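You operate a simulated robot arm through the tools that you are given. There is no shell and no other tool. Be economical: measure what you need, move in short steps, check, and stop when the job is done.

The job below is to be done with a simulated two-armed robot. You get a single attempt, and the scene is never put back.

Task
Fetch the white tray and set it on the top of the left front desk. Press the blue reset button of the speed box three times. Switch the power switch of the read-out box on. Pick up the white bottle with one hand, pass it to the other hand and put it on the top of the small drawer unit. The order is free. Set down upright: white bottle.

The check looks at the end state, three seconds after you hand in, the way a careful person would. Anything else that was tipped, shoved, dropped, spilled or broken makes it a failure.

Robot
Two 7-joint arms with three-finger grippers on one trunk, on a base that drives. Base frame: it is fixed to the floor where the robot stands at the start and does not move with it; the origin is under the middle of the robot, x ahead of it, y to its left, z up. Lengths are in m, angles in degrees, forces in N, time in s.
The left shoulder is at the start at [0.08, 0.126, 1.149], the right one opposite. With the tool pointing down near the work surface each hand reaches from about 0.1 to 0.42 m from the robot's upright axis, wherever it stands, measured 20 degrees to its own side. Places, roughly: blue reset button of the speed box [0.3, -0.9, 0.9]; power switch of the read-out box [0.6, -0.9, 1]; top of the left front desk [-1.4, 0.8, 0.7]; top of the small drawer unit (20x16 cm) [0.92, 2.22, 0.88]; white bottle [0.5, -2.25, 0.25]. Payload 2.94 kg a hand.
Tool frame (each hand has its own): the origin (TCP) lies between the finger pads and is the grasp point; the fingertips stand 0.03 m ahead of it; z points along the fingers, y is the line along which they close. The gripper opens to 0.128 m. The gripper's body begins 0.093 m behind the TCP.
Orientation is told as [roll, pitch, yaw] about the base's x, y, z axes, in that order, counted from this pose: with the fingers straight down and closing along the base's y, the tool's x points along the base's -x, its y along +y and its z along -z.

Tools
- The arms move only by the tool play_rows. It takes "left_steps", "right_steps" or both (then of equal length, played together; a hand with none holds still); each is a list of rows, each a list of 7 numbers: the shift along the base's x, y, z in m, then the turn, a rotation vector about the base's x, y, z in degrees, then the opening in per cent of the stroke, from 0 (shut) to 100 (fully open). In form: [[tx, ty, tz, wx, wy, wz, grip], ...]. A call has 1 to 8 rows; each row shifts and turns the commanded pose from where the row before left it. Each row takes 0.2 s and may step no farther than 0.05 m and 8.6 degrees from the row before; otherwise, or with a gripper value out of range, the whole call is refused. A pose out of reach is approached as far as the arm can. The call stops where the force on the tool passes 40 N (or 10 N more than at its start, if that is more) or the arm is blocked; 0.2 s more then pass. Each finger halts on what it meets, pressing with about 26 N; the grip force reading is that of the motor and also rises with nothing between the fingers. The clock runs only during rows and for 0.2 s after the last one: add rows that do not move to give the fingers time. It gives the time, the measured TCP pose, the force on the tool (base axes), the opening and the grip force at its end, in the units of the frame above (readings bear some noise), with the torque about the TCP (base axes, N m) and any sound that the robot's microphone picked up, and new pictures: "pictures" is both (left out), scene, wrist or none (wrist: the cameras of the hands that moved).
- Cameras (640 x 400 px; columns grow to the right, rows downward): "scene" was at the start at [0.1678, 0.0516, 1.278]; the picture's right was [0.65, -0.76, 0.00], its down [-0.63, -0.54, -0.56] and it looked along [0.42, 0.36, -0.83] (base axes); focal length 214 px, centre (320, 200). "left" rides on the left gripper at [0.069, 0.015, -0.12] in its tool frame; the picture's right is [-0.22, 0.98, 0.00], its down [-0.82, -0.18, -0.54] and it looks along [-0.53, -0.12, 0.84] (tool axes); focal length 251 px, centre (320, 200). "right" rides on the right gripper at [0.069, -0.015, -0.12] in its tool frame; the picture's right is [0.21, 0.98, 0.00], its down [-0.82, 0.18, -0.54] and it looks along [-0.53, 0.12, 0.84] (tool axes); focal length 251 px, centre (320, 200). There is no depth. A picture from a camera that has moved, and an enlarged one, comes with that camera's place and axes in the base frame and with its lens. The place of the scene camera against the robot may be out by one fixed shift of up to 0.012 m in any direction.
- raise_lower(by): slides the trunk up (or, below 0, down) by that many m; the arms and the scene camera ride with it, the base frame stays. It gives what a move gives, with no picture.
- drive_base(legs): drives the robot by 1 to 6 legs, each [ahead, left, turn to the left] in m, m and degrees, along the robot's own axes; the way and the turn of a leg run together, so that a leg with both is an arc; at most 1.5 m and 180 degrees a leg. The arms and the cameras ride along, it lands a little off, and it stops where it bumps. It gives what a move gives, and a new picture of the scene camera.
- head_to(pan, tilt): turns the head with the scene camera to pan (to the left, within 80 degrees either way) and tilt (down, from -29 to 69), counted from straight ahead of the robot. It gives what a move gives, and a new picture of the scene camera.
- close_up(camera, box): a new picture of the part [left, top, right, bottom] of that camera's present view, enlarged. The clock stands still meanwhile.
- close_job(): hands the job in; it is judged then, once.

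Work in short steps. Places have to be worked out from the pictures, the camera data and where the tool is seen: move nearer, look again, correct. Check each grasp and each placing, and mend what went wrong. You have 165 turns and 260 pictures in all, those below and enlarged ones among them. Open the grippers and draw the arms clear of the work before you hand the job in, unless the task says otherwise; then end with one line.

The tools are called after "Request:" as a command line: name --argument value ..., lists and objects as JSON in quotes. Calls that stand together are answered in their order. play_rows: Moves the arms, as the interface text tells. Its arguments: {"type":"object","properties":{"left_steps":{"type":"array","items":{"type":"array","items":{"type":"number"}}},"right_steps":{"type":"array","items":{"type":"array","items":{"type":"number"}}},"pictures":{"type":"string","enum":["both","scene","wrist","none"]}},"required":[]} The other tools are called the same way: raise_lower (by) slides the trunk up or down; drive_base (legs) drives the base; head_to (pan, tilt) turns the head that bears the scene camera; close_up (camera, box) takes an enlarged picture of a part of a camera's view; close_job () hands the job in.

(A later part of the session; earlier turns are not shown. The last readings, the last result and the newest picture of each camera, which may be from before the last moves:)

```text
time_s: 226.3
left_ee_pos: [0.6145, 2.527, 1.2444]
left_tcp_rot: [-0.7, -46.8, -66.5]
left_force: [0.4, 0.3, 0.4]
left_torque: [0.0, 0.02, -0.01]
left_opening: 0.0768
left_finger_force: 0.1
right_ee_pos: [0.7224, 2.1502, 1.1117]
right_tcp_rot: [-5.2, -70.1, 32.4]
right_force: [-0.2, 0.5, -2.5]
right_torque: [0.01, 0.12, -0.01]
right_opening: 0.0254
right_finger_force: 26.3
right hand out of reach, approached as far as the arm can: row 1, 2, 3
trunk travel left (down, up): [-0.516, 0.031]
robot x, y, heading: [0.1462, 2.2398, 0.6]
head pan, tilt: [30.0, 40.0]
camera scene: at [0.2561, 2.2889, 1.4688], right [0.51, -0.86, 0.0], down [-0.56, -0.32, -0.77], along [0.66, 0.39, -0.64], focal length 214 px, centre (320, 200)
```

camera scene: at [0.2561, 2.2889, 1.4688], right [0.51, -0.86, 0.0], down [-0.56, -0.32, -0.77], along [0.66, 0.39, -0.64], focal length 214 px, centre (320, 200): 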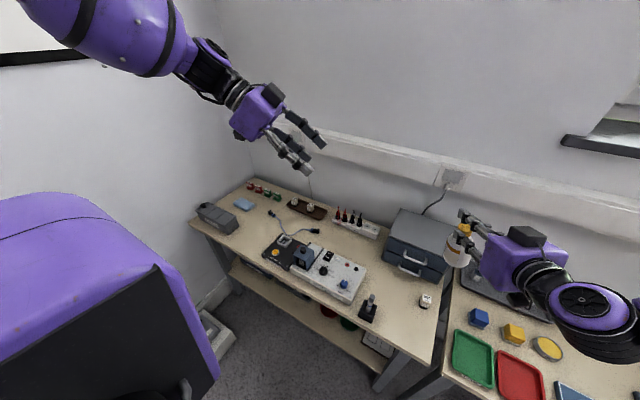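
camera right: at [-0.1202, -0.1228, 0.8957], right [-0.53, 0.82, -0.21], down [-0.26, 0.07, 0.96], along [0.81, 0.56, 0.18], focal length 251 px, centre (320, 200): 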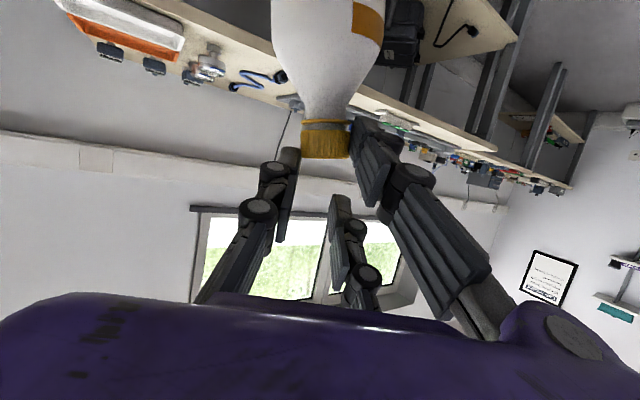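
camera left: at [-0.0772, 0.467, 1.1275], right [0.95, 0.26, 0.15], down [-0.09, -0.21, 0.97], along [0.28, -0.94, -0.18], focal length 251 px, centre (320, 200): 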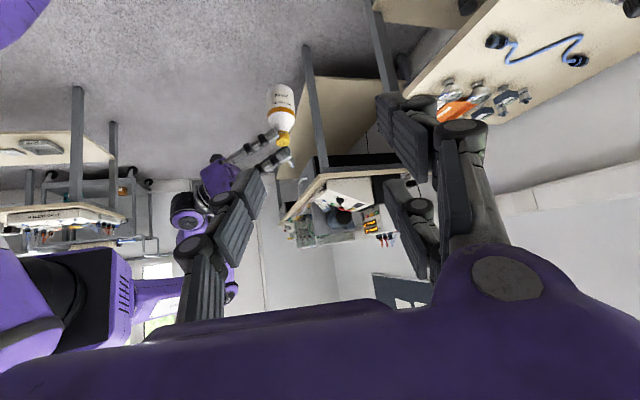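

Still advancing despite the limit flag. Bottle base is ~0.147 below the TCP (0.965 now). I continue toward the unit top.

Request:
play_rows --right_steps '[[0.025, 0.02, 0, 0, 0, 0, 5], [0.025, 0.02, 0, 0, 0, 0, 5], [0.025, 0.02, 0, 0, 0, 0, 5], [0.025, 0.01, 0, 0, 0, 0, 5]]' --pictures "scene"

Request:
close_up --camera "scene" --box '[360, 180, 540, 310]'

```text
time_s: 227.3
left_ee_pos: [0.6143, 2.5277, 1.2465]
left_tcp_rot: [-0.6, -46.8, -66.5]
left_force: [0.7, 0.5, 0.7]
left_torque: [0.01, 0.03, -0.01]
left_opening: 0.0767
left_finger_force: 0.0
right_ee_pos: [0.7678, 2.1499, 1.1418]
right_tcp_rot: [-4.9, -70.7, 32.5]
right_force: [0.1, 0.7, -2.0]
right_torque: [0.01, 0.08, 0.01]
right_opening: 0.0252
right_finger_force: 26.0
right hand out of reach, approached as far as the arm can: row 1, 2, 3, 4
trunk travel left (down, up): [-0.516, 0.031]
robot x, y, heading: [0.147, 2.2397, 0.5]
head pan, tilt: [30.0, 40.0]
camera scene: at [0.2558, 2.2888, 1.4689], right [0.51, -0.86, 0.0], down [-0.56, -0.32, -0.77], along [0.66, 0.39, -0.64], focal length 214 px, centre (320, 200)
```

scene: 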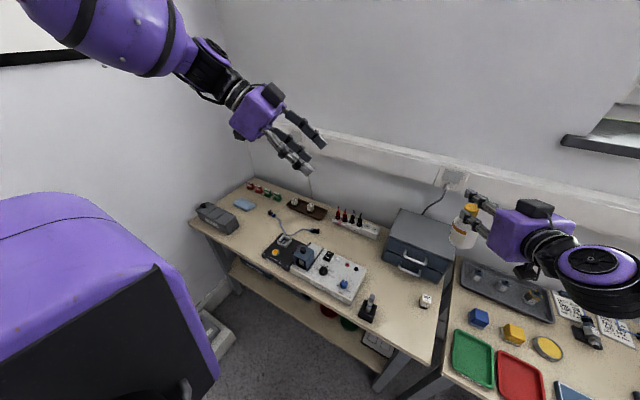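

```text
3.08 times, centred on (450, 245) of scene
camera zoom: at [0.2558, 2.2888, 1.4689], right [0.51, -0.86, 0.0], down [-0.56, -0.32, -0.77], along [0.66, 0.39, -0.64], focal length 660 px, centre (-80, 62)
```

zoom: 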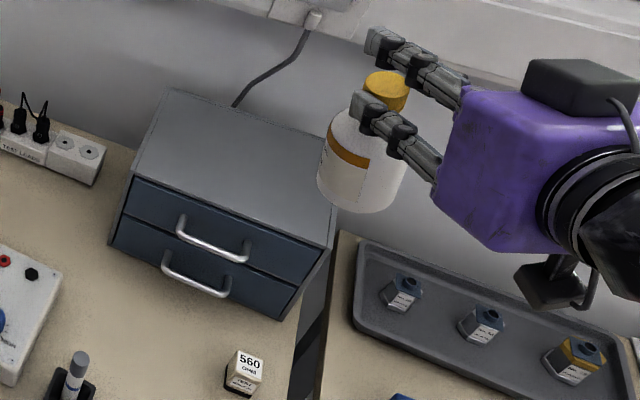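

I strafe left 7 cm and lower the trunk 7 cm (this also brings the shoulders forward).

Request:
drive_base --legs '[[0, 0.075, -0.5]]'

Request:
raise_lower --by -0.07

Request:
play_rows --right_steps '[[0.025, 0.0, 0, 0, 0, 0, 5], [0.025, 0.0, 0, 0, 0, 0, 5], [0.025, 0.0, 0, 0, 0, 0, 5]]' --pictures "scene"

```text
time_s: 228.6
left_ee_pos: [0.6158, 2.5947, 1.2467]
left_tcp_rot: [-0.5, -46.7, -67.1]
left_force: [0.5, 0.1, -0.1]
left_torque: [0.02, -0.01, 0.0]
left_opening: 0.0768
left_finger_force: 0.0
right_ee_pos: [0.7652, 2.215, 1.1401]
right_tcp_rot: [-4.9, -70.7, 31.6]
right_force: [-0.1, -0.2, -3.6]
right_torque: [0.0, 0.07, 0.04]
right_opening: 0.0252
right_finger_force: 26.0
trunk travel left (down, up): [-0.516, 0.031]
robot x, y, heading: [0.1445, 2.313, -0.2]
head pan, tilt: [30.0, 40.0]
camera scene: at [0.2556, 2.3601, 1.4689], right [0.5, -0.87, 0.0], down [-0.56, -0.32, -0.77], along [0.66, 0.38, -0.64], focal length 214 px, centre (320, 200)
```

scene: 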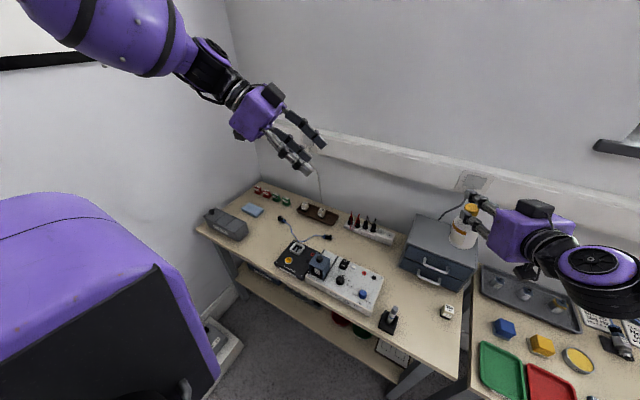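

```text
time_s: 229.7
left_ee_pos: [0.6156, 2.5966, 1.1756]
left_tcp_rot: [-0.5, -46.8, -67.3]
left_force: [0.0, -0.4, 0.0]
left_torque: [-0.01, -0.01, 0.0]
left_opening: 0.0769
left_finger_force: 0.0
right_ee_pos: [0.7648, 2.2166, 1.0718]
right_tcp_rot: [-4.9, -70.7, 31.8]
right_force: [-0.3, 0.4, -2.6]
right_torque: [0.05, 0.04, 0.02]
right_opening: 0.0254
right_finger_force: 26.6
trunk travel left (down, up): [-0.446, 0.101]
robot x, y, heading: [0.1469, 2.3112, -0.2]
head pan, tilt: [30.0, 40.0]
```

```text
time_s: 230.5
left_ee_pos: [0.6166, 2.5959, 1.1749]
left_tcp_rot: [-0.7, -46.8, -67.3]
left_force: [0.3, -0.2, 0.0]
left_torque: [0.01, 0.0, -0.03]
left_opening: 0.0768
left_finger_force: 0.1
right_ee_pos: [0.8426, 2.2168, 1.0704]
right_tcp_rot: [-4.9, -70.7, 31.8]
right_force: [1.1, 0.7, -2.5]
right_torque: [0.04, 0.07, 0.05]
right_opening: 0.0256
right_finger_force: 25.8
trunk travel left (down, up): [-0.446, 0.101]
robot x, y, heading: [0.149, 2.315, -0.4]
head pan, tilt: [30.0, 40.0]
camera scene: at [0.3088, 2.3607, 1.3859], right [0.5, -0.87, 0.0], down [-0.56, -0.32, -0.77], along [0.66, 0.38, -0.64], focal length 214 px, centre (320, 200)
```

scene: 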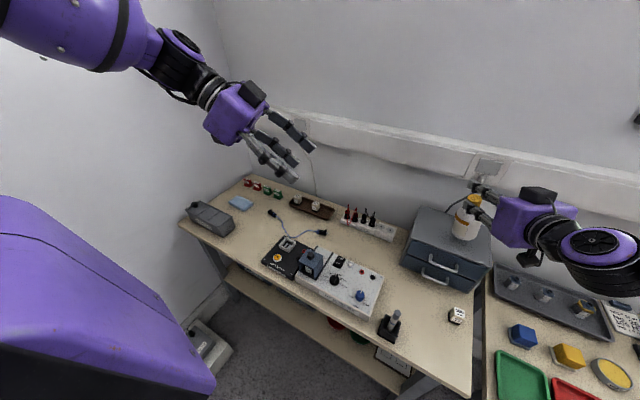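

Now well over the unit with full reach. I fine-tune position and level a computed ~2.7° lean, then inspect.

Request:
play_rows --right_steps '[[0.014, 0.006, 0, -0.2, 1.35, 0, 5], [0.014, 0.006, 0, -0.2, 1.35, 0, 5], [0, 0, -0.01, 0, 0, 0, 5]]' --pictures "wrist"

Request:
close_up --camera "scene" --box '[380, 160, 540, 300]'

Request:
close_up --camera "left" --box '[0, 0, 640, 400]'

```text
time_s: 231.3
left_ee_pos: [0.6167, 2.5957, 1.176]
left_tcp_rot: [-0.7, -46.8, -67.2]
left_force: [0.5, 0.4, -0.3]
left_torque: [-0.03, 0.01, 0.03]
left_opening: 0.0768
left_finger_force: 0.2
right_ee_pos: [0.8606, 2.1991, 1.0552]
right_tcp_rot: [-2.0, -68.3, 29.0]
right_force: [0.0, 0.3, -1.9]
right_torque: [0.02, 0.08, -0.01]
right_opening: 0.0254
right_finger_force: 26.7
right hand out of reach, approached as far as the arm can: row 1, 2
trunk travel left (down, up): [-0.446, 0.101]
robot x, y, heading: [0.1447, 2.3121, 0.0]
head pan, tilt: [30.0, 40.0]
camera right: at [0.746, 2.1235, 1.0353], right [-0.52, 0.83, -0.21], down [-0.26, 0.08, 0.96], along [0.81, 0.55, 0.18], focal length 251 px, centre (320, 200)
```

right: 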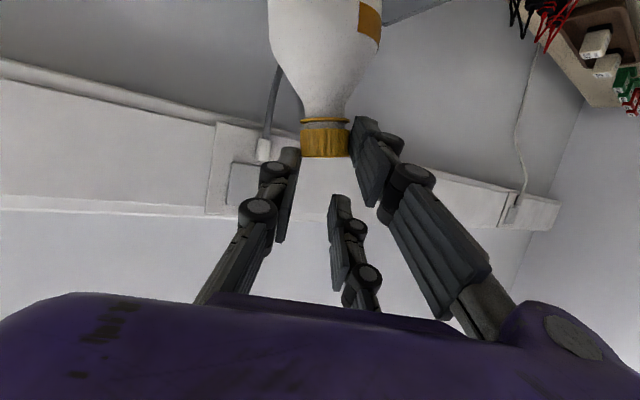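

```text
2.86 times, centred on (460, 230) of scene
camera zoom: at [0.3082, 2.3608, 1.386], right [0.5, -0.87, 0.0], down [-0.56, -0.32, -0.77], along [0.66, 0.38, -0.64], focal length 613 px, centre (-80, 114)
```

zoom: 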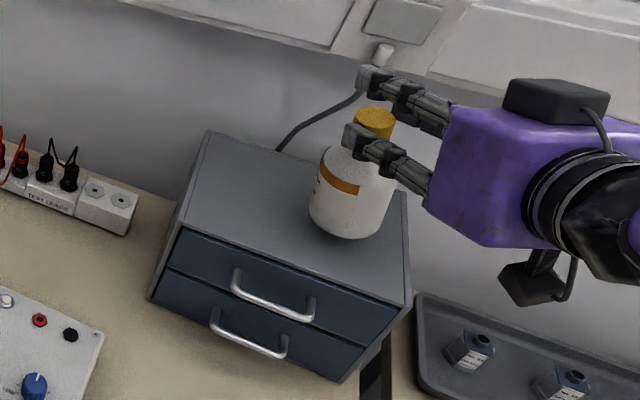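

```text
1.00 times, centred on (320, 200) of left (not enlarged: the box is as wide or as high as the picture)
camera zoom: at [0.5793, 2.7258, 1.2078], right [0.96, 0.24, 0.15], down [-0.1, -0.22, 0.97], along [0.26, -0.95, -0.19], focal length 251 px, centre (320, 200)
```

zoom: 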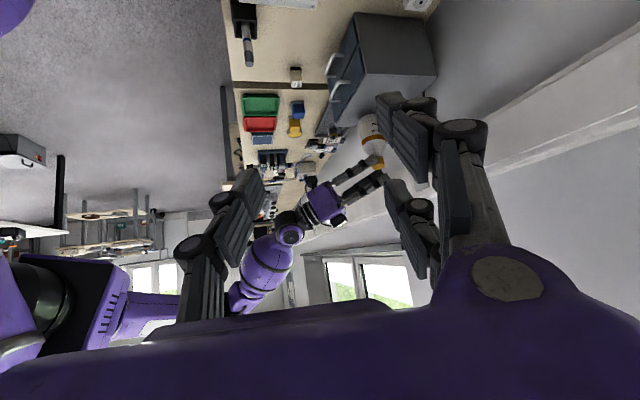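

The bottle is above the unit but near its right edge, so I strafe the base 4.5 cm left before lowering.

Request:
drive_base --legs '[[0, 0.045, 0]]'

Request:
close_up --camera "scene" --box '[380, 160, 540, 300]'

```text
time_s: 232.3
left_ee_pos: [0.6168, 2.641, 1.1754]
left_tcp_rot: [-0.5, -46.8, -67.3]
left_force: [-0.1, 0.4, -0.1]
left_torque: [-0.02, -0.08, 0.0]
left_opening: 0.0768
left_finger_force: 0.0
right_ee_pos: [0.8602, 2.2438, 1.0563]
right_tcp_rot: [-1.9, -68.2, 29.1]
right_force: [-0.1, -0.1, -2.4]
right_torque: [0.05, 0.05, -0.01]
right_opening: 0.0254
right_finger_force: 26.5
trunk travel left (down, up): [-0.446, 0.101]
robot x, y, heading: [0.1457, 2.3601, -0.4]
head pan, tilt: [30.0, 40.0]
camera scene: at [0.3082, 2.4058, 1.386], right [0.5, -0.87, 0.0], down [-0.56, -0.32, -0.77], along [0.66, 0.38, -0.64], focal length 214 px, centre (320, 200)
```

scene: 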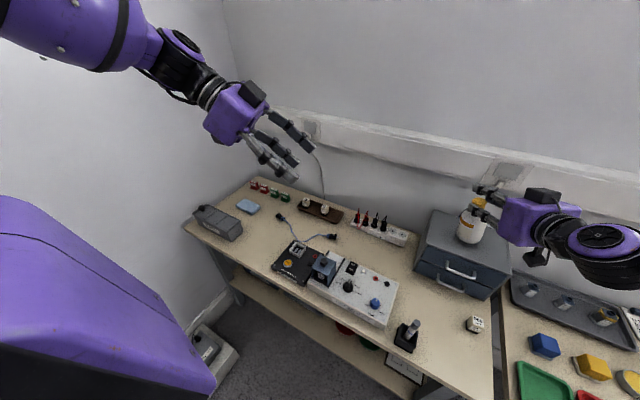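

```text
2.86 times, centred on (460, 230) of scene
camera zoom: at [0.3082, 2.4058, 1.386], right [0.5, -0.87, 0.0], down [-0.56, -0.32, -0.77], along [0.66, 0.38, -0.64], focal length 613 px, centre (-80, 114)
```

zoom: 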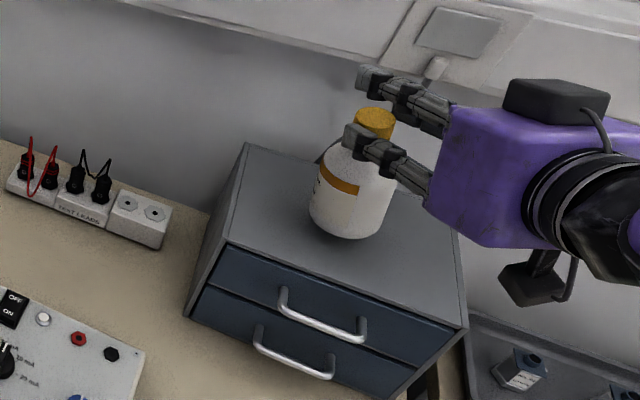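

Now the bottle is well centred over the top. I lower in small steps, watching the force for contact.

Request:
play_rows --right_steps '[[0, 0, -0.006, 0, 0, 0, 5], [0, 0, -0.006, 0, 0, 0, 5], [0, 0, -0.004, 0, 0, 0, 5]]' --pictures "none"

Request:
close_up --camera "scene" --box '[380, 160, 540, 300]'

```text
time_s: 233.2
left_ee_pos: [0.6169, 2.6403, 1.1755]
left_tcp_rot: [-0.7, -46.8, -67.3]
left_force: [0.2, 0.5, -0.4]
left_torque: [0.02, 0.03, 0.01]
left_opening: 0.0766
left_finger_force: 0.0
right_ee_pos: [0.8624, 2.2439, 1.0374]
right_tcp_rot: [-2.0, -68.1, 29.0]
right_force: [-0.4, -0.2, -2.6]
right_torque: [0.0, 0.05, -0.02]
right_opening: 0.0254
right_finger_force: 26.3
trunk travel left (down, up): [-0.446, 0.101]
robot x, y, heading: [0.1477, 2.3605, -0.2]
head pan, tilt: [30.0, 40.0]
```

```text
2.86 times, centred on (460, 230) of scene
camera zoom: at [0.3082, 2.4059, 1.386], right [0.5, -0.87, 0.0], down [-0.56, -0.32, -0.77], along [0.66, 0.38, -0.64], focal length 613 px, centre (-80, 114)
```

zoom: 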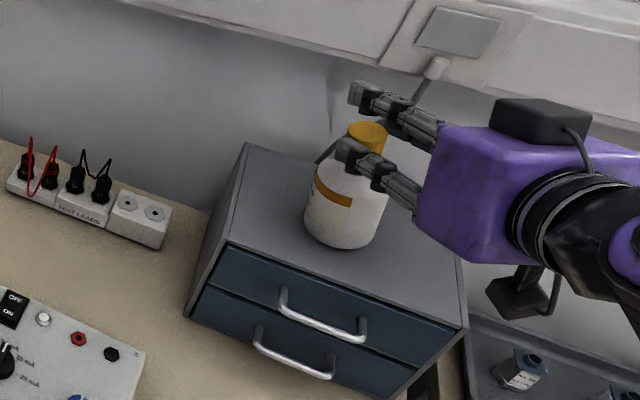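

Request:
play_rows --right_steps '[[0, 0, -0.003, 0, 0, 0, 5], [0, 0, -0.003, 0, 0, 0, 5], [0, 0, -0.003, 0, 0, 0, 5]]' --pictures "none"

```text
time_s: 233.9
left_ee_pos: [0.6149, 2.6401, 1.1778]
left_tcp_rot: [-0.5, -46.8, -67.3]
left_force: [-0.7, 0.0, -0.1]
left_torque: [-0.01, 0.0, 0.0]
left_opening: 0.0769
left_finger_force: 0.0
right_ee_pos: [0.8612, 2.2448, 1.0364]
right_tcp_rot: [-2.5, -68.7, 29.5]
right_force: [-0.6, -0.2, 15.1]
right_torque: [-0.02, -0.1, -0.04]
right_opening: 0.0253
right_finger_force: 26.1
trunk travel left (down, up): [-0.446, 0.101]
robot x, y, heading: [0.1456, 2.3555, -0.3]
head pan, tilt: [30.0, 40.0]
```

Contact: 15 N up. I relieve most of the preload and open the fingers gently.

Request:
play_rows --right_steps '[[0, 0, 0.004, 0, 0, 0, 5], [0, 0, 0.002, 0, 0, 0, 5], [0, 0, 0, 0, 0, 0, 22], [0, 0, 0, 0, 0, 0, 26], [0, 0, 0, 0, 0, 0, 34], [0, 0, 0, 0, 0, 0, 42]]' --pictures "none"

Request:
close_up --camera "scene" --box '[380, 160, 540, 300]'

Request:
close_up --camera "right" --box '[120, 0, 520, 250]'

```text
time_s: 235.3
left_ee_pos: [0.6169, 2.6397, 1.1748]
left_tcp_rot: [-0.7, -46.8, -67.2]
left_force: [-0.1, 0.2, -0.4]
left_torque: [-0.01, 0.0, -0.01]
left_opening: 0.0768
left_finger_force: 0.0
right_ee_pos: [0.8586, 2.2447, 1.0358]
right_tcp_rot: [-2.0, -68.1, 29.0]
right_force: [-0.1, 0.3, -0.5]
right_torque: [0.01, 0.01, 0.02]
right_opening: 0.0541
right_finger_force: 0.4
trunk travel left (down, up): [-0.446, 0.101]
robot x, y, heading: [0.1471, 2.3603, -0.1]
head pan, tilt: [30.0, 40.0]
```

```text
2.86 times, centred on (460, 230) of scene
camera zoom: at [0.308, 2.406, 1.3861], right [0.5, -0.87, 0.0], down [-0.56, -0.32, -0.77], along [0.66, 0.38, -0.64], focal length 613 px, centre (-80, 114)
```

zoom: 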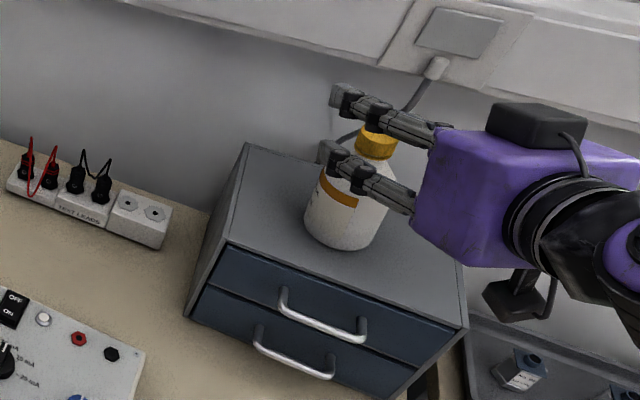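

```text
1.60 times, centred on (320, 125) of right
camera zoom: at [0.7452, 2.1684, 1.0159], right [-0.52, 0.83, -0.21], down [-0.26, 0.08, 0.96], along [0.81, 0.55, 0.18], focal length 402 px, centre (320, 320)
```

zoom: 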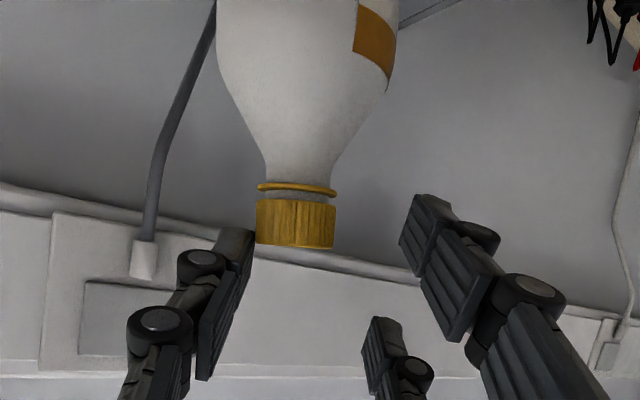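

The bottle stands upright on the unit. I open wider and withdraw straight back.

Request:
play_rows --right_steps '[[0, 0, 0, 0, 0, 0, 60], [0, 0, 0, 0, 0, 0, 80], [0, 0, 0, 0, 0, 0, 80], [-0.02, -0.011, 0.0, 0, 0, 0, 80], [-0.03, -0.017, 0, 0, 0, 0, 80], [-0.04, -0.022, 0.01, 0, 0, 0, 80], [-0.04, -0.022, 0.02, 0, 0, 0, 80]]' --pictures "scene"

Request:
close_up --camera "scene" --box '[380, 160, 540, 300]'

```text
time_s: 236.9
left_ee_pos: [0.6143, 2.6389, 1.176]
left_tcp_rot: [-0.4, -46.8, -67.5]
left_force: [-0.3, -0.6, 0.6]
left_torque: [0.01, 0.0, 0.0]
left_opening: 0.0766
left_finger_force: 0.1
right_ee_pos: [0.726, 2.1736, 1.0678]
right_tcp_rot: [-1.9, -68.2, 29.0]
right_force: [-0.3, -0.5, -0.2]
right_torque: [0.03, -0.05, 0.02]
right_opening: 0.1021
right_finger_force: 0.2
trunk travel left (down, up): [-0.446, 0.101]
robot x, y, heading: [0.1447, 2.3592, 0.1]
head pan, tilt: [30.0, 40.0]
camera scene: at [0.3055, 2.405, 1.3864], right [0.5, -0.87, 0.0], down [-0.56, -0.32, -0.77], along [0.67, 0.38, -0.64], focal length 214 px, centre (320, 200)
```

scene: 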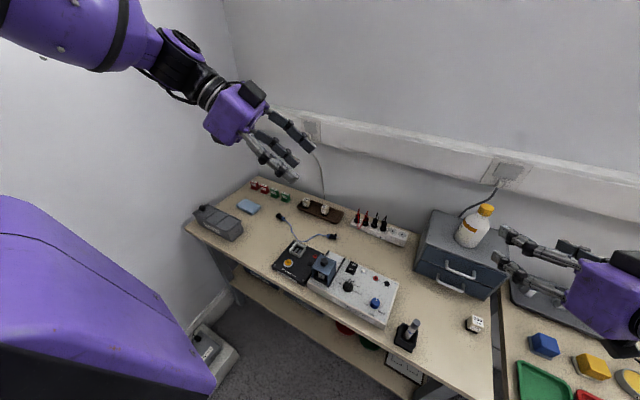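

```text
2.86 times, centred on (460, 230) of scene
camera zoom: at [0.3055, 2.405, 1.3864], right [0.5, -0.87, 0.0], down [-0.56, -0.32, -0.77], along [0.67, 0.38, -0.64], focal length 613 px, centre (-80, 114)
```

zoom: 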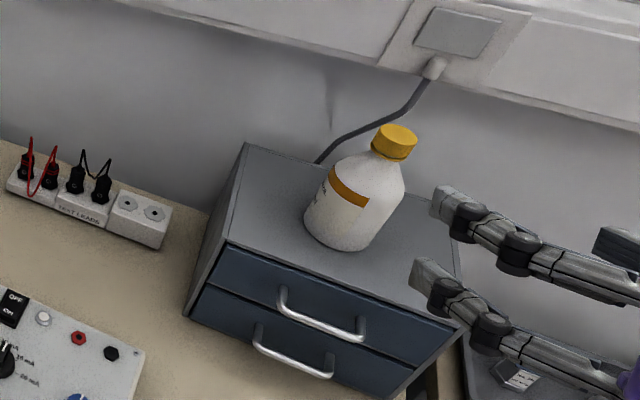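

The bottle stands upright, released. Now the tray: I back away from the bench and return along the same path.

Request:
drive_base --legs '[[-0.27, 0, 0], [0, -1.25, 0], [-0.2, -0.3, 0], [0, -0.7, 0]]'

Request:
head_to --pan -10 --tilt 45

```text
time_s: 258.8
left_ee_pos: [0.1517, 0.3793, 1.175]
left_tcp_rot: [-0.6, -46.8, -66.0]
left_force: [0.7, -1.0, 0.1]
left_torque: [0.01, 0.0, 0.01]
left_opening: 0.0766
left_finger_force: 0.0
right_ee_pos: [0.2749, -0.085, 1.065]
right_tcp_rot: [-2.0, -68.2, 30.4]
right_force: [0.4, -0.1, -0.1]
right_torque: [0.02, -0.05, 0.0]
right_opening: 0.1024
right_finger_force: 0.1
trunk travel left (down, up): [-0.446, 0.101]
robot x, y, heading: [-0.3107, 0.0887, 0.9]
head pan, tilt: [30.0, 40.0]
camera scene: at [-0.1514, 0.1383, 1.3861], right [0.52, -0.86, 0.0], down [-0.55, -0.33, -0.77], along [0.66, 0.39, -0.64], focal length 214 px, centre (320, 200)
```

scene: 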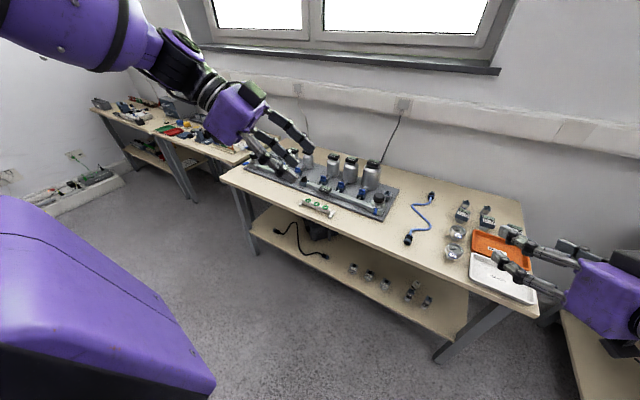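

```text
time_s: 259.9
left_ee_pos: [0.1522, 0.3785, 1.1754]
left_tcp_rot: [-0.6, -46.8, -65.9]
left_force: [0.4, -0.1, 0.3]
left_torque: [0.01, 0.0, 0.02]
left_opening: 0.0768
left_finger_force: 0.1
right_ee_pos: [0.2742, -0.0855, 1.0665]
right_tcp_rot: [-2.0, -68.2, 30.2]
right_force: [0.2, -0.6, -0.7]
right_torque: [-0.05, 0.0, -0.01]
right_opening: 0.1026
right_finger_force: 0.0
trunk travel left (down, up): [-0.446, 0.101]
robot x, y, heading: [-0.3122, 0.0869, 0.8]
head pan, tilt: [-10.0, 45.0]
camera scene: at [-0.1439, 0.0818, 1.3788], right [-0.16, -0.99, 0.0], down [-0.7, 0.11, -0.71], along [0.7, -0.11, -0.71], focal length 214 px, centre (320, 200)
```

scene: 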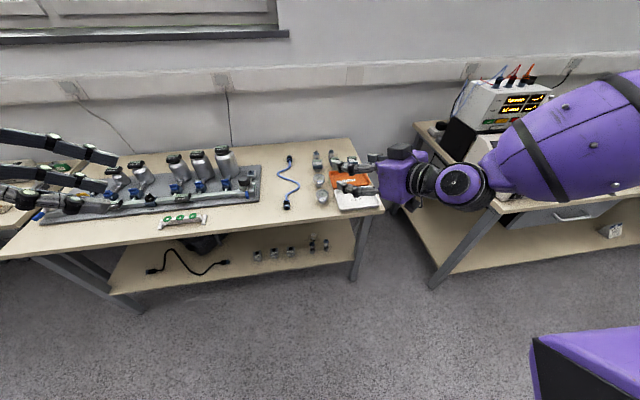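

I level the right tool to point straight down (yaw 30°), then yaw it to 90° so the fingers close along x for the tray's front rim.

Request:
play_rows --right_steps '[[-0.02, 0.0, 0.0, -4.25, 7.36, 0, 100], [-0.02, 0.0, 0.0, -4.25, 7.36, 0, 100], [-0.02, 0.0, 0, -4.25, 7.36, 0, 100], [-0.02, 0, 0, -4.25, 7.36, 0, 100], [-0.02, 0, 0, -4.25, 7.36, 0, 100], [-0.02, 0, 0, -4.25, 7.36, 0, 100], [0, 0, 0, -4.25, 7.36, 0, 100], [0, 0, 0, -4.25, 7.36, 0, 100]]' --pictures "none"

Request:
play_rows --right_steps '[[0, 0, 0, 0, 0, 7.5, 100], [0, 0, 0, 0, 0, 7.5, 100], [0, 0, 0, 0, 0, 7.5, 100], [0, 0, 0, 0, 0, 7.5, 100], [0, 0, 0, 0, 0, 7.5, 100], [0, 0, 0, 0, 0, 7.5, 100], [0, 0, 0, 0, 0, 7.5, 100], [0, 0, 0, 0, 0, 7.5, 100]]' --pictures "both"

```text
time_s: 261.7
left_ee_pos: [0.1527, 0.3797, 1.1743]
left_tcp_rot: [-0.8, -46.8, -65.8]
left_force: [1.1, -0.2, 0.4]
left_torque: [-0.02, 0.05, 0.04]
left_opening: 0.0769
left_finger_force: 0.0
right_ee_pos: [0.1572, -0.2074, 1.0211]
right_tcp_rot: [0.5, -1.9, 30.1]
right_force: [-0.1, -0.5, -0.2]
right_torque: [-0.02, 0.01, 0.02]
right_opening: 0.1281
right_finger_force: 0.1
right hand out of reach, approached as far as the arm can: row 3, 4, 5
trunk travel left (down, up): [-0.446, 0.101]
robot x, y, heading: [-0.3092, 0.0857, 1.0]
head pan, tilt: [-10.0, 45.0]
```

```text
time_s: 263.5
left_ee_pos: [0.1518, 0.3797, 1.1757]
left_tcp_rot: [-0.7, -46.8, -65.9]
left_force: [-0.2, 0.0, -0.5]
left_torque: [-0.03, -0.01, 0.0]
left_opening: 0.0766
left_finger_force: 0.0
right_ee_pos: [0.1571, -0.2048, 1.0205]
right_tcp_rot: [0.7, -2.0, 90.3]
right_force: [0.1, 0.8, 0.5]
right_torque: [0.01, 0.03, -0.01]
right_opening: 0.128
right_finger_force: 0.0
trunk travel left (down, up): [-0.446, 0.101]
robot x, y, heading: [-0.3076, 0.0899, 1.2]
head pan, tilt: [-10.0, 45.0]
camera scene: at [-0.1439, 0.0817, 1.3788], right [-0.16, -0.99, 0.0], down [-0.7, 0.11, -0.71], along [0.7, -0.11, -0.71], focal length 214 px, centre (320, 200)
camera right: at [0.174, -0.2777, 1.1376], right [-0.98, -0.22, 0.0], down [-0.18, 0.8, 0.57], along [-0.13, 0.56, -0.82], focal length 251 px, centre (320, 200)
```

scene: 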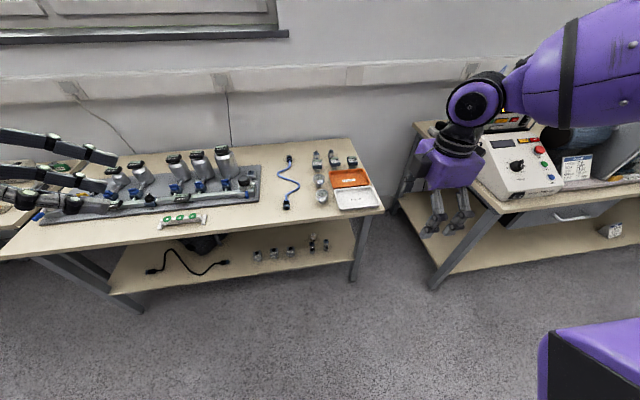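
right: 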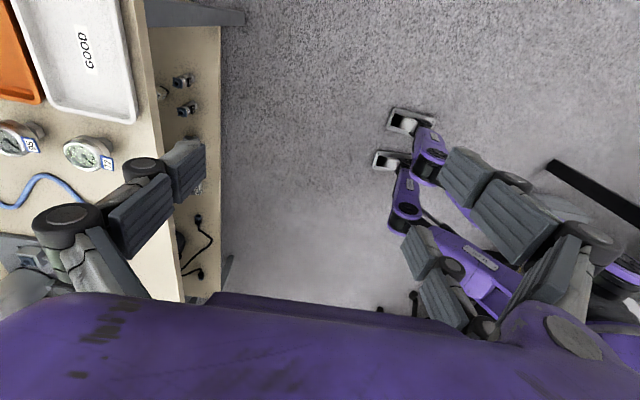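

I zoom on the tray from both cameras to triangulate it.

Request:
close_up --camera "scene" --box '[270, 140, 400, 230]'

Request:
close_up --camera "right" --box '[0, 0, 240, 160]'

```text
4.44 times, centred on (335, 185) of scene
camera zoom: at [-0.1439, 0.0817, 1.3788], right [-0.16, -0.99, 0.0], down [-0.7, 0.11, -0.71], along [0.7, -0.11, -0.71], focal length 953 px, centre (253, 267)
```

zoom: 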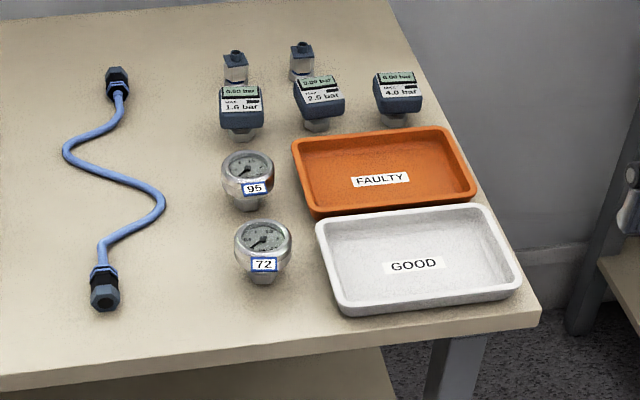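

```text
2.50 times, centred on (120, 80) of right
camera zoom: at [0.174, -0.2777, 1.1376], right [-0.98, -0.22, 0.0], down [-0.18, 0.8, 0.57], along [-0.13, 0.56, -0.82], focal length 629 px, centre (820, 500)
```

zoom: 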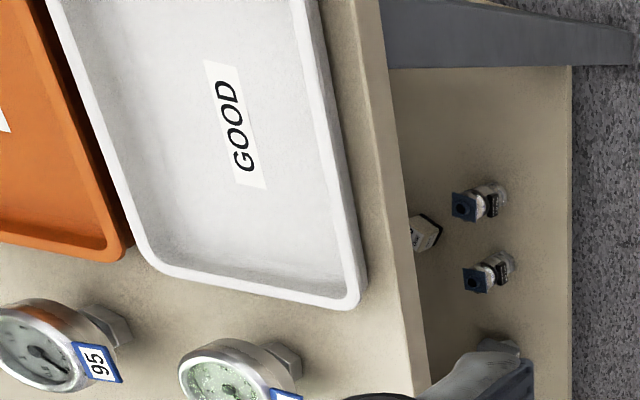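

Tray front rim runs y -0.09…-0.26 at x≈0.427, rim z≈0.741. I drive ahead 0.27 m and lower the right hand above the rim centre.

Request:
drive_base --legs '[[0.27, 0.03, -1]]'

Request:
play_rows --right_steps '[[0, 0, -0.03, 0, 2, 0, 50], [0, 0, -0.03, 0, 0, 0, 50], [0, 0, -0.03, 0, 0, 0, 50], [0, 0, -0.03, 0, 0, 0, 50]]' --pictures "wrist"

Request:
head_to --pan -25 --tilt 55

```text
time_s: 265.4
left_ee_pos: [0.4237, 0.4038, 1.1756]
left_tcp_rot: [-0.5, -46.9, -67.0]
left_force: [-0.3, 0.2, 0.4]
left_torque: [-0.03, 0.0, 0.01]
left_opening: 0.0768
left_finger_force: 0.0
right_ee_pos: [0.4196, -0.1796, 1.0213]
right_tcp_rot: [0.5, -2.1, 89.2]
right_force: [-0.4, -0.2, -0.8]
right_torque: [-0.01, 0.03, 0.01]
right_opening: 0.1282
right_finger_force: 0.0
trunk travel left (down, up): [-0.446, 0.101]
robot x, y, heading: [-0.0406, 0.1227, 0.1]
head pan, tilt: [-10.0, 45.0]
camera scene: at [0.1236, 0.1111, 1.3789], right [-0.17, -0.98, 0.0], down [-0.7, 0.12, -0.71], along [0.7, -0.12, -0.71], focal length 214 px, centre (320, 200)
```

scene: 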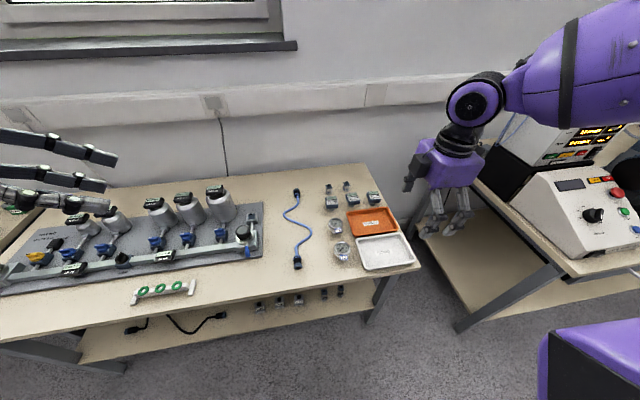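

```text
time_s: 266.4
left_ee_pos: [0.4246, 0.4033, 1.1739]
left_tcp_rot: [-0.6, -46.8, -66.9]
left_force: [-0.3, -0.6, 0.0]
left_torque: [0.02, -0.01, -0.01]
left_opening: 0.0768
left_finger_force: 0.1
right_ee_pos: [0.4213, -0.1823, 0.9004]
right_tcp_rot: [2.6, -2.0, 89.1]
right_force: [0.8, -0.1, 0.1]
right_torque: [0.02, 0.04, 0.02]
right_opening: 0.0643
right_finger_force: 0.0
trunk travel left (down, up): [-0.446, 0.101]
robot x, y, heading: [-0.0401, 0.1198, 0.1]
head pan, tilt: [-10.0, 45.0]
camera right: at [0.4412, -0.2556, 1.0159], right [-0.98, -0.2, 0.04], down [-0.14, 0.8, 0.58], along [-0.15, 0.56, -0.82], focal length 251 px, centre (320, 200)
```

right: 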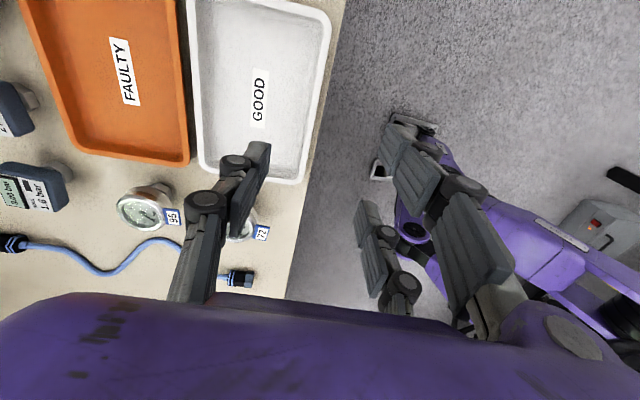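

```text
time_s: 267.2
left_ee_pos: [0.4254, 0.404, 1.1751]
left_tcp_rot: [-0.5, -46.8, -67.0]
left_force: [-0.2, 0.6, 0.3]
left_torque: [0.01, -0.02, -0.01]
left_opening: 0.0768
left_finger_force: 0.0
right_ee_pos: [0.4207, -0.1813, 0.9008]
right_tcp_rot: [2.6, -2.1, 89.0]
right_force: [0.6, 0.7, -0.1]
right_torque: [0.01, -0.01, -0.02]
right_opening: 0.0643
right_finger_force: 0.1
trunk travel left (down, up): [-0.446, 0.101]
robot x, y, heading: [-0.0453, 0.1247, -0.2]
head pan, tilt: [-25.0, 55.0]
camera scene: at [0.1215, 0.107, 1.376], right [-0.23, -0.97, 0.0], down [-0.71, 0.17, -0.68], along [0.66, -0.16, -0.73], focal length 214 px, centre (320, 200)
```

scene: 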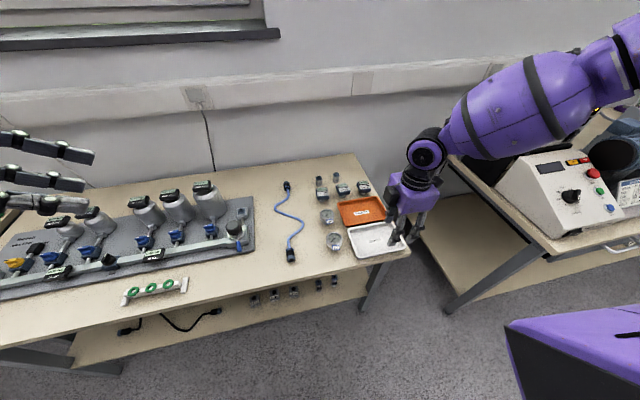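

Aligned with the rim (x≈0.421-0.424). I correct the small tilt and lower to just above the rim.

Request:
play_rows --right_steps '[[0.003, 0.003, -0.03, -2, -2, 0, 50], [0, 0, -0.03, 0, 0, 0, 50], [0, 0, -0.03, 0, 0, 0, 50], [0, 0, -0.015, 0, 0, 0, 50]]' --pictures "wrist"

Request:
close_up --camera "scene" --box '[310, 160, 450, 270]'

Request:
close_up --camera "right" --box '[160, 0, 480, 240]'

```text
time_s: 268.2
left_ee_pos: [0.4251, 0.4035, 1.1759]
left_tcp_rot: [-0.6, -46.8, -66.9]
left_force: [-0.1, -0.5, 0.2]
left_torque: [0.01, 0.03, 0.0]
left_opening: 0.0768
left_finger_force: 0.0
right_ee_pos: [0.4214, -0.1784, 0.7946]
right_tcp_rot: [0.6, 0.0, 89.1]
right_force: [-0.2, -0.9, 0.1]
right_torque: [0.02, -0.01, -0.05]
right_opening: 0.0641
right_finger_force: 0.2
trunk travel left (down, up): [-0.446, 0.101]
robot x, y, heading: [-0.044, 0.1198, -0.1]
head pan, tilt: [-25.0, 55.0]
camera right: at [0.4375, -0.2471, 0.914], right [-0.98, -0.2, 0.01], down [-0.16, 0.82, 0.54], along [-0.12, 0.53, -0.84], focal length 251 px, centre (320, 200)
```

right: 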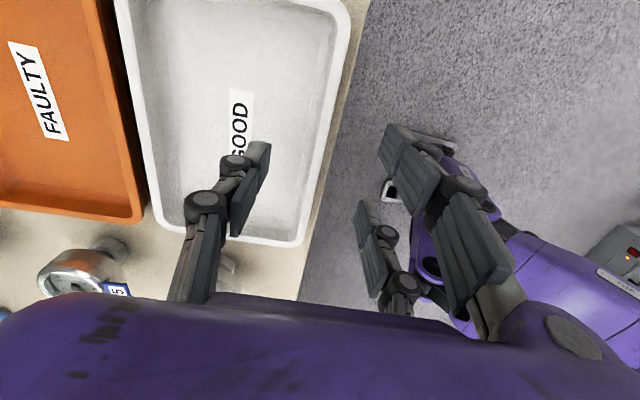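

```text
3.64 times, centred on (380, 215) of scene
camera zoom: at [0.1095, 0.0948, 1.3654], right [-0.42, -0.91, 0.0], down [-0.74, 0.34, -0.57], along [0.52, -0.24, -0.82], focal length 780 px, centre (102, 146)
```

zoom: 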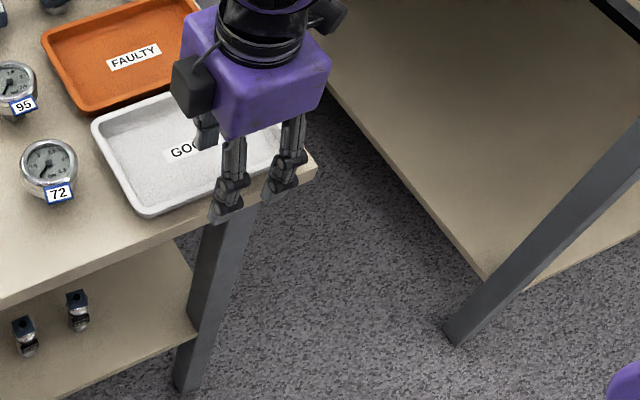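

```text
1.67 times, centred on (320, 120) of right
camera zoom: at [0.4375, -0.2471, 0.914], right [-0.98, -0.2, 0.01], down [-0.16, 0.82, 0.54], along [-0.12, 0.53, -0.84], focal length 419 px, centre (320, 333)
```

zoom: 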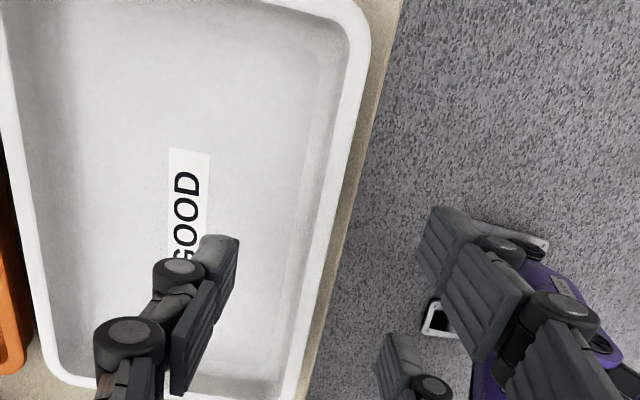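

The rim lies between the fingers. I lower 2.4 cm so the tips straddle it.

Request:
play_rows --right_steps '[[0.002, 0, -0.008, 0, 0, 0, 50], [0, 0, -0.008, 0, 0, 0, 50], [0, 0, -0.008, 0, 0, 0, 50]]' --pictures "none"

Request:
close_up --camera "scene" --box '[310, 160, 450, 270]'

Request:
close_up --camera "right" --box '[160, 0, 480, 240]'

```text
time_s: 269.0
left_ee_pos: [0.4242, 0.4037, 1.175]
left_tcp_rot: [-0.6, -46.7, -67.0]
left_force: [-0.4, 0.0, 0.2]
left_torque: [-0.02, -0.01, 0.01]
left_opening: 0.0768
left_finger_force: 0.1
right_ee_pos: [0.4231, -0.1778, 0.773]
right_tcp_rot: [0.4, -0.2, 89.1]
right_force: [-0.3, -0.8, -0.2]
right_torque: [0.01, -0.02, 0.02]
right_opening: 0.0643
right_finger_force: 0.0
trunk travel left (down, up): [-0.446, 0.101]
robot x, y, heading: [-0.0415, 0.1176, 0.0]
head pan, tilt: [-25.0, 55.0]
```

```text
3.64 times, centred on (380, 215) of scene
camera zoom: at [0.1095, 0.0946, 1.3654], right [-0.42, -0.91, 0.0], down [-0.74, 0.35, -0.57], along [0.52, -0.24, -0.82], focal length 780 px, centre (102, 146)
```

zoom: 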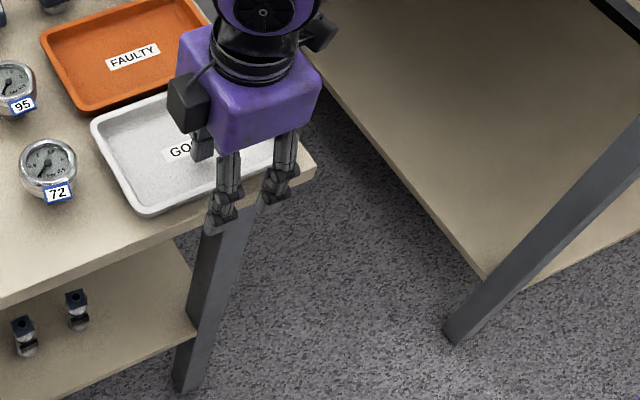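

```text
1.67 times, centred on (320, 120) of right
camera zoom: at [0.439, -0.247, 0.8918], right [-0.98, -0.2, 0.01], down [-0.16, 0.82, 0.54], along [-0.12, 0.53, -0.84], focal length 419 px, centre (320, 333)
```

zoom: 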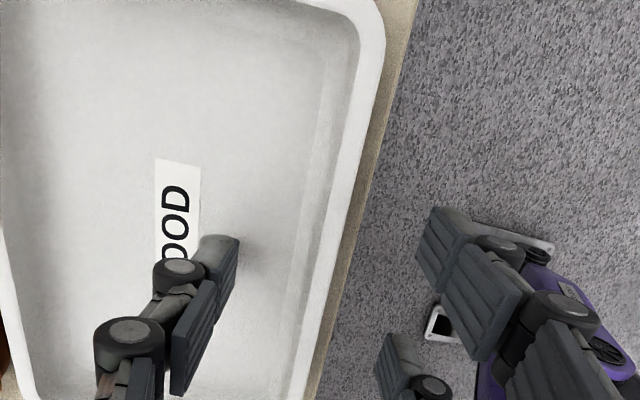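

Finger tip close to the tray floor, no contact yet. I lower 5 mm more.

Request:
play_rows --right_steps '[[0, 0, -0.003, 0, 0, 0, 50], [0, 0, -0.003, 0, 0, 0, 50]]' --pictures "none"

Request:
close_up --camera "right" --box '[160, 0, 480, 240]'

```text
time_s: 269.6
left_ee_pos: [0.4242, 0.4048, 1.1753]
left_tcp_rot: [-0.5, -46.9, -67.0]
left_force: [0.1, -0.1, 0.3]
left_torque: [0.0, 0.03, -0.05]
left_opening: 0.0768
left_finger_force: 0.0
right_ee_pos: [0.423, -0.1792, 0.7727]
right_tcp_rot: [0.6, -0.1, 89.2]
right_force: [0.6, -0.2, -0.6]
right_torque: [0.0, -0.01, 0.02]
right_opening: 0.0639
right_finger_force: 0.1
right hand out of reach, approached as far as the arm can: row 1
trunk travel left (down, up): [-0.446, 0.101]
robot x, y, heading: [-0.0413, 0.1169, 0.1]
head pan, tilt: [-25.0, 55.0]
```

```text
1.67 times, centred on (320, 120) of right
camera zoom: at [0.438, -0.2477, 0.891], right [-0.98, -0.2, 0.01], down [-0.16, 0.82, 0.54], along [-0.12, 0.53, -0.84], focal length 419 px, centre (320, 333)
```

zoom: 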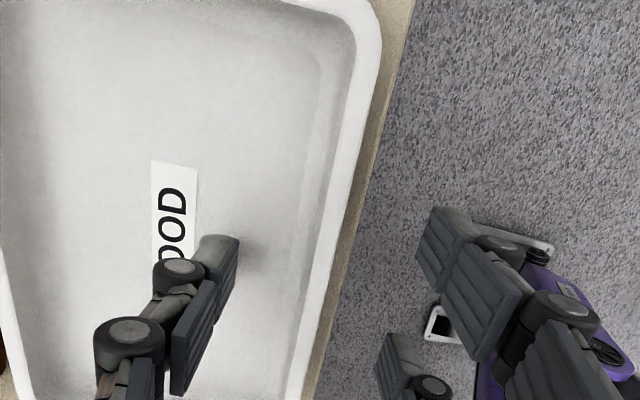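

The arm is at its lower limit; I use the trunk to go 1 cm lower.

Request:
raise_lower --by -0.01

Request:
close_up --camera "right" --box '[160, 0, 480, 240]'

Request:
close_up --camera "scene" --box '[330, 190, 430, 260]'

```text
time_s: 270.2
left_ee_pos: [0.4242, 0.4038, 1.1658]
left_tcp_rot: [-0.6, -46.9, -67.0]
left_force: [-0.6, 0.2, 1.1]
left_torque: [-0.01, -0.04, -0.04]
left_opening: 0.0768
left_finger_force: 0.0
right_ee_pos: [0.4239, -0.1776, 0.7616]
right_tcp_rot: [0.4, -0.1, 89.2]
right_force: [1.7, -1.4, 9.4]
right_torque: [-0.08, -0.38, -0.09]
right_opening: 0.0673
right_finger_force: 1.7
trunk travel left (down, up): [-0.436, 0.111]
robot x, y, heading: [-0.0445, 0.119, 0.3]
head pan, tilt: [-25.0, 55.0]
```

```text
1.67 times, centred on (320, 120) of right
camera zoom: at [0.4395, -0.2475, 0.8808], right [-0.98, -0.2, 0.01], down [-0.16, 0.82, 0.54], along [-0.12, 0.53, -0.84], focal length 419 px, centre (320, 333)
```

zoom: 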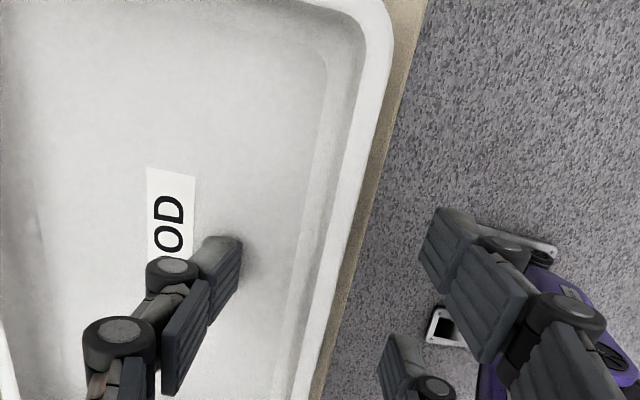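

```text
5.71 times, centred on (380, 225) of scene
camera zoom: at [0.1135, 0.0948, 1.354], right [-0.42, -0.91, 0.0], down [-0.74, 0.35, -0.57], along [0.52, -0.24, -0.82], focal length 1226 px, centre (-23, 57)
```

zoom: 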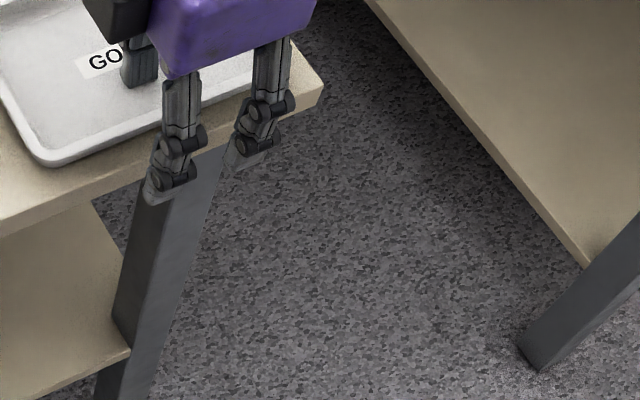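

The inner finger touches the tray floor (9 N). I lift 4 mm and close on the rim.

Request:
play_rows --right_steps '[[0, 0, 0.005, 0, 0, 0, 50], [0, 0, 0, 0, 0, 0, 35], [0, 0, 0, 0, 0, 0, 20], [0, 0, 0, 0, 0, 0, 8], [0, 0, 0, 0, 0, 0, 0], [0, 0, 0, 0, 0, 0, 0]]' --pictures "none"

Request:
close_up --camera "right" --box '[160, 0, 480, 240]'

Request:
close_up --camera "scene" --box '[310, 160, 450, 270]'

```text
time_s: 271.6
left_ee_pos: [0.4252, 0.4034, 1.1669]
left_tcp_rot: [-0.6, -46.8, -66.9]
left_force: [-0.2, 0.3, 0.1]
left_torque: [0.03, 0.01, -0.01]
left_opening: 0.0768
left_finger_force: 0.0
right_ee_pos: [0.4235, -0.1775, 0.7673]
right_tcp_rot: [0.5, -0.2, 89.2]
right_force: [-0.6, -0.3, 1.7]
right_torque: [-0.23, -0.33, -0.01]
right_opening: 0.0059
right_finger_force: 26.2
trunk travel left (down, up): [-0.436, 0.111]
robot x, y, heading: [-0.0426, 0.1176, 0.1]
head pan, tilt: [-25.0, 55.0]
```

```text
1.67 times, centred on (320, 120) of right
camera zoom: at [0.4399, -0.2476, 0.886], right [-0.98, -0.2, 0.01], down [-0.16, 0.82, 0.54], along [-0.12, 0.53, -0.84], focal length 419 px, centre (320, 333)
```

zoom: 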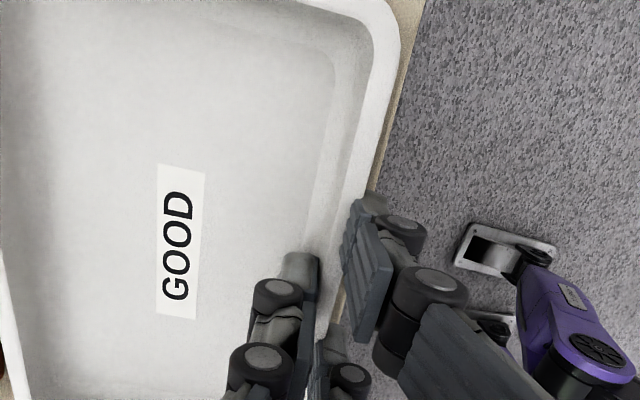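

```text
3.64 times, centred on (380, 215) of scene
camera zoom: at [0.1139, 0.0949, 1.3539], right [-0.42, -0.91, 0.0], down [-0.74, 0.35, -0.57], along [0.52, -0.24, -0.82], focal length 780 px, centre (102, 146)
```

zoom: 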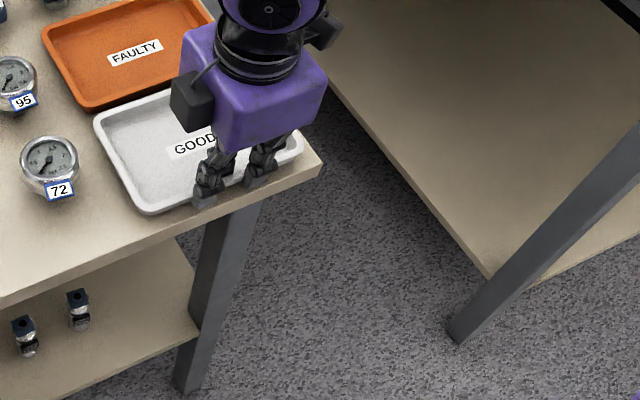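

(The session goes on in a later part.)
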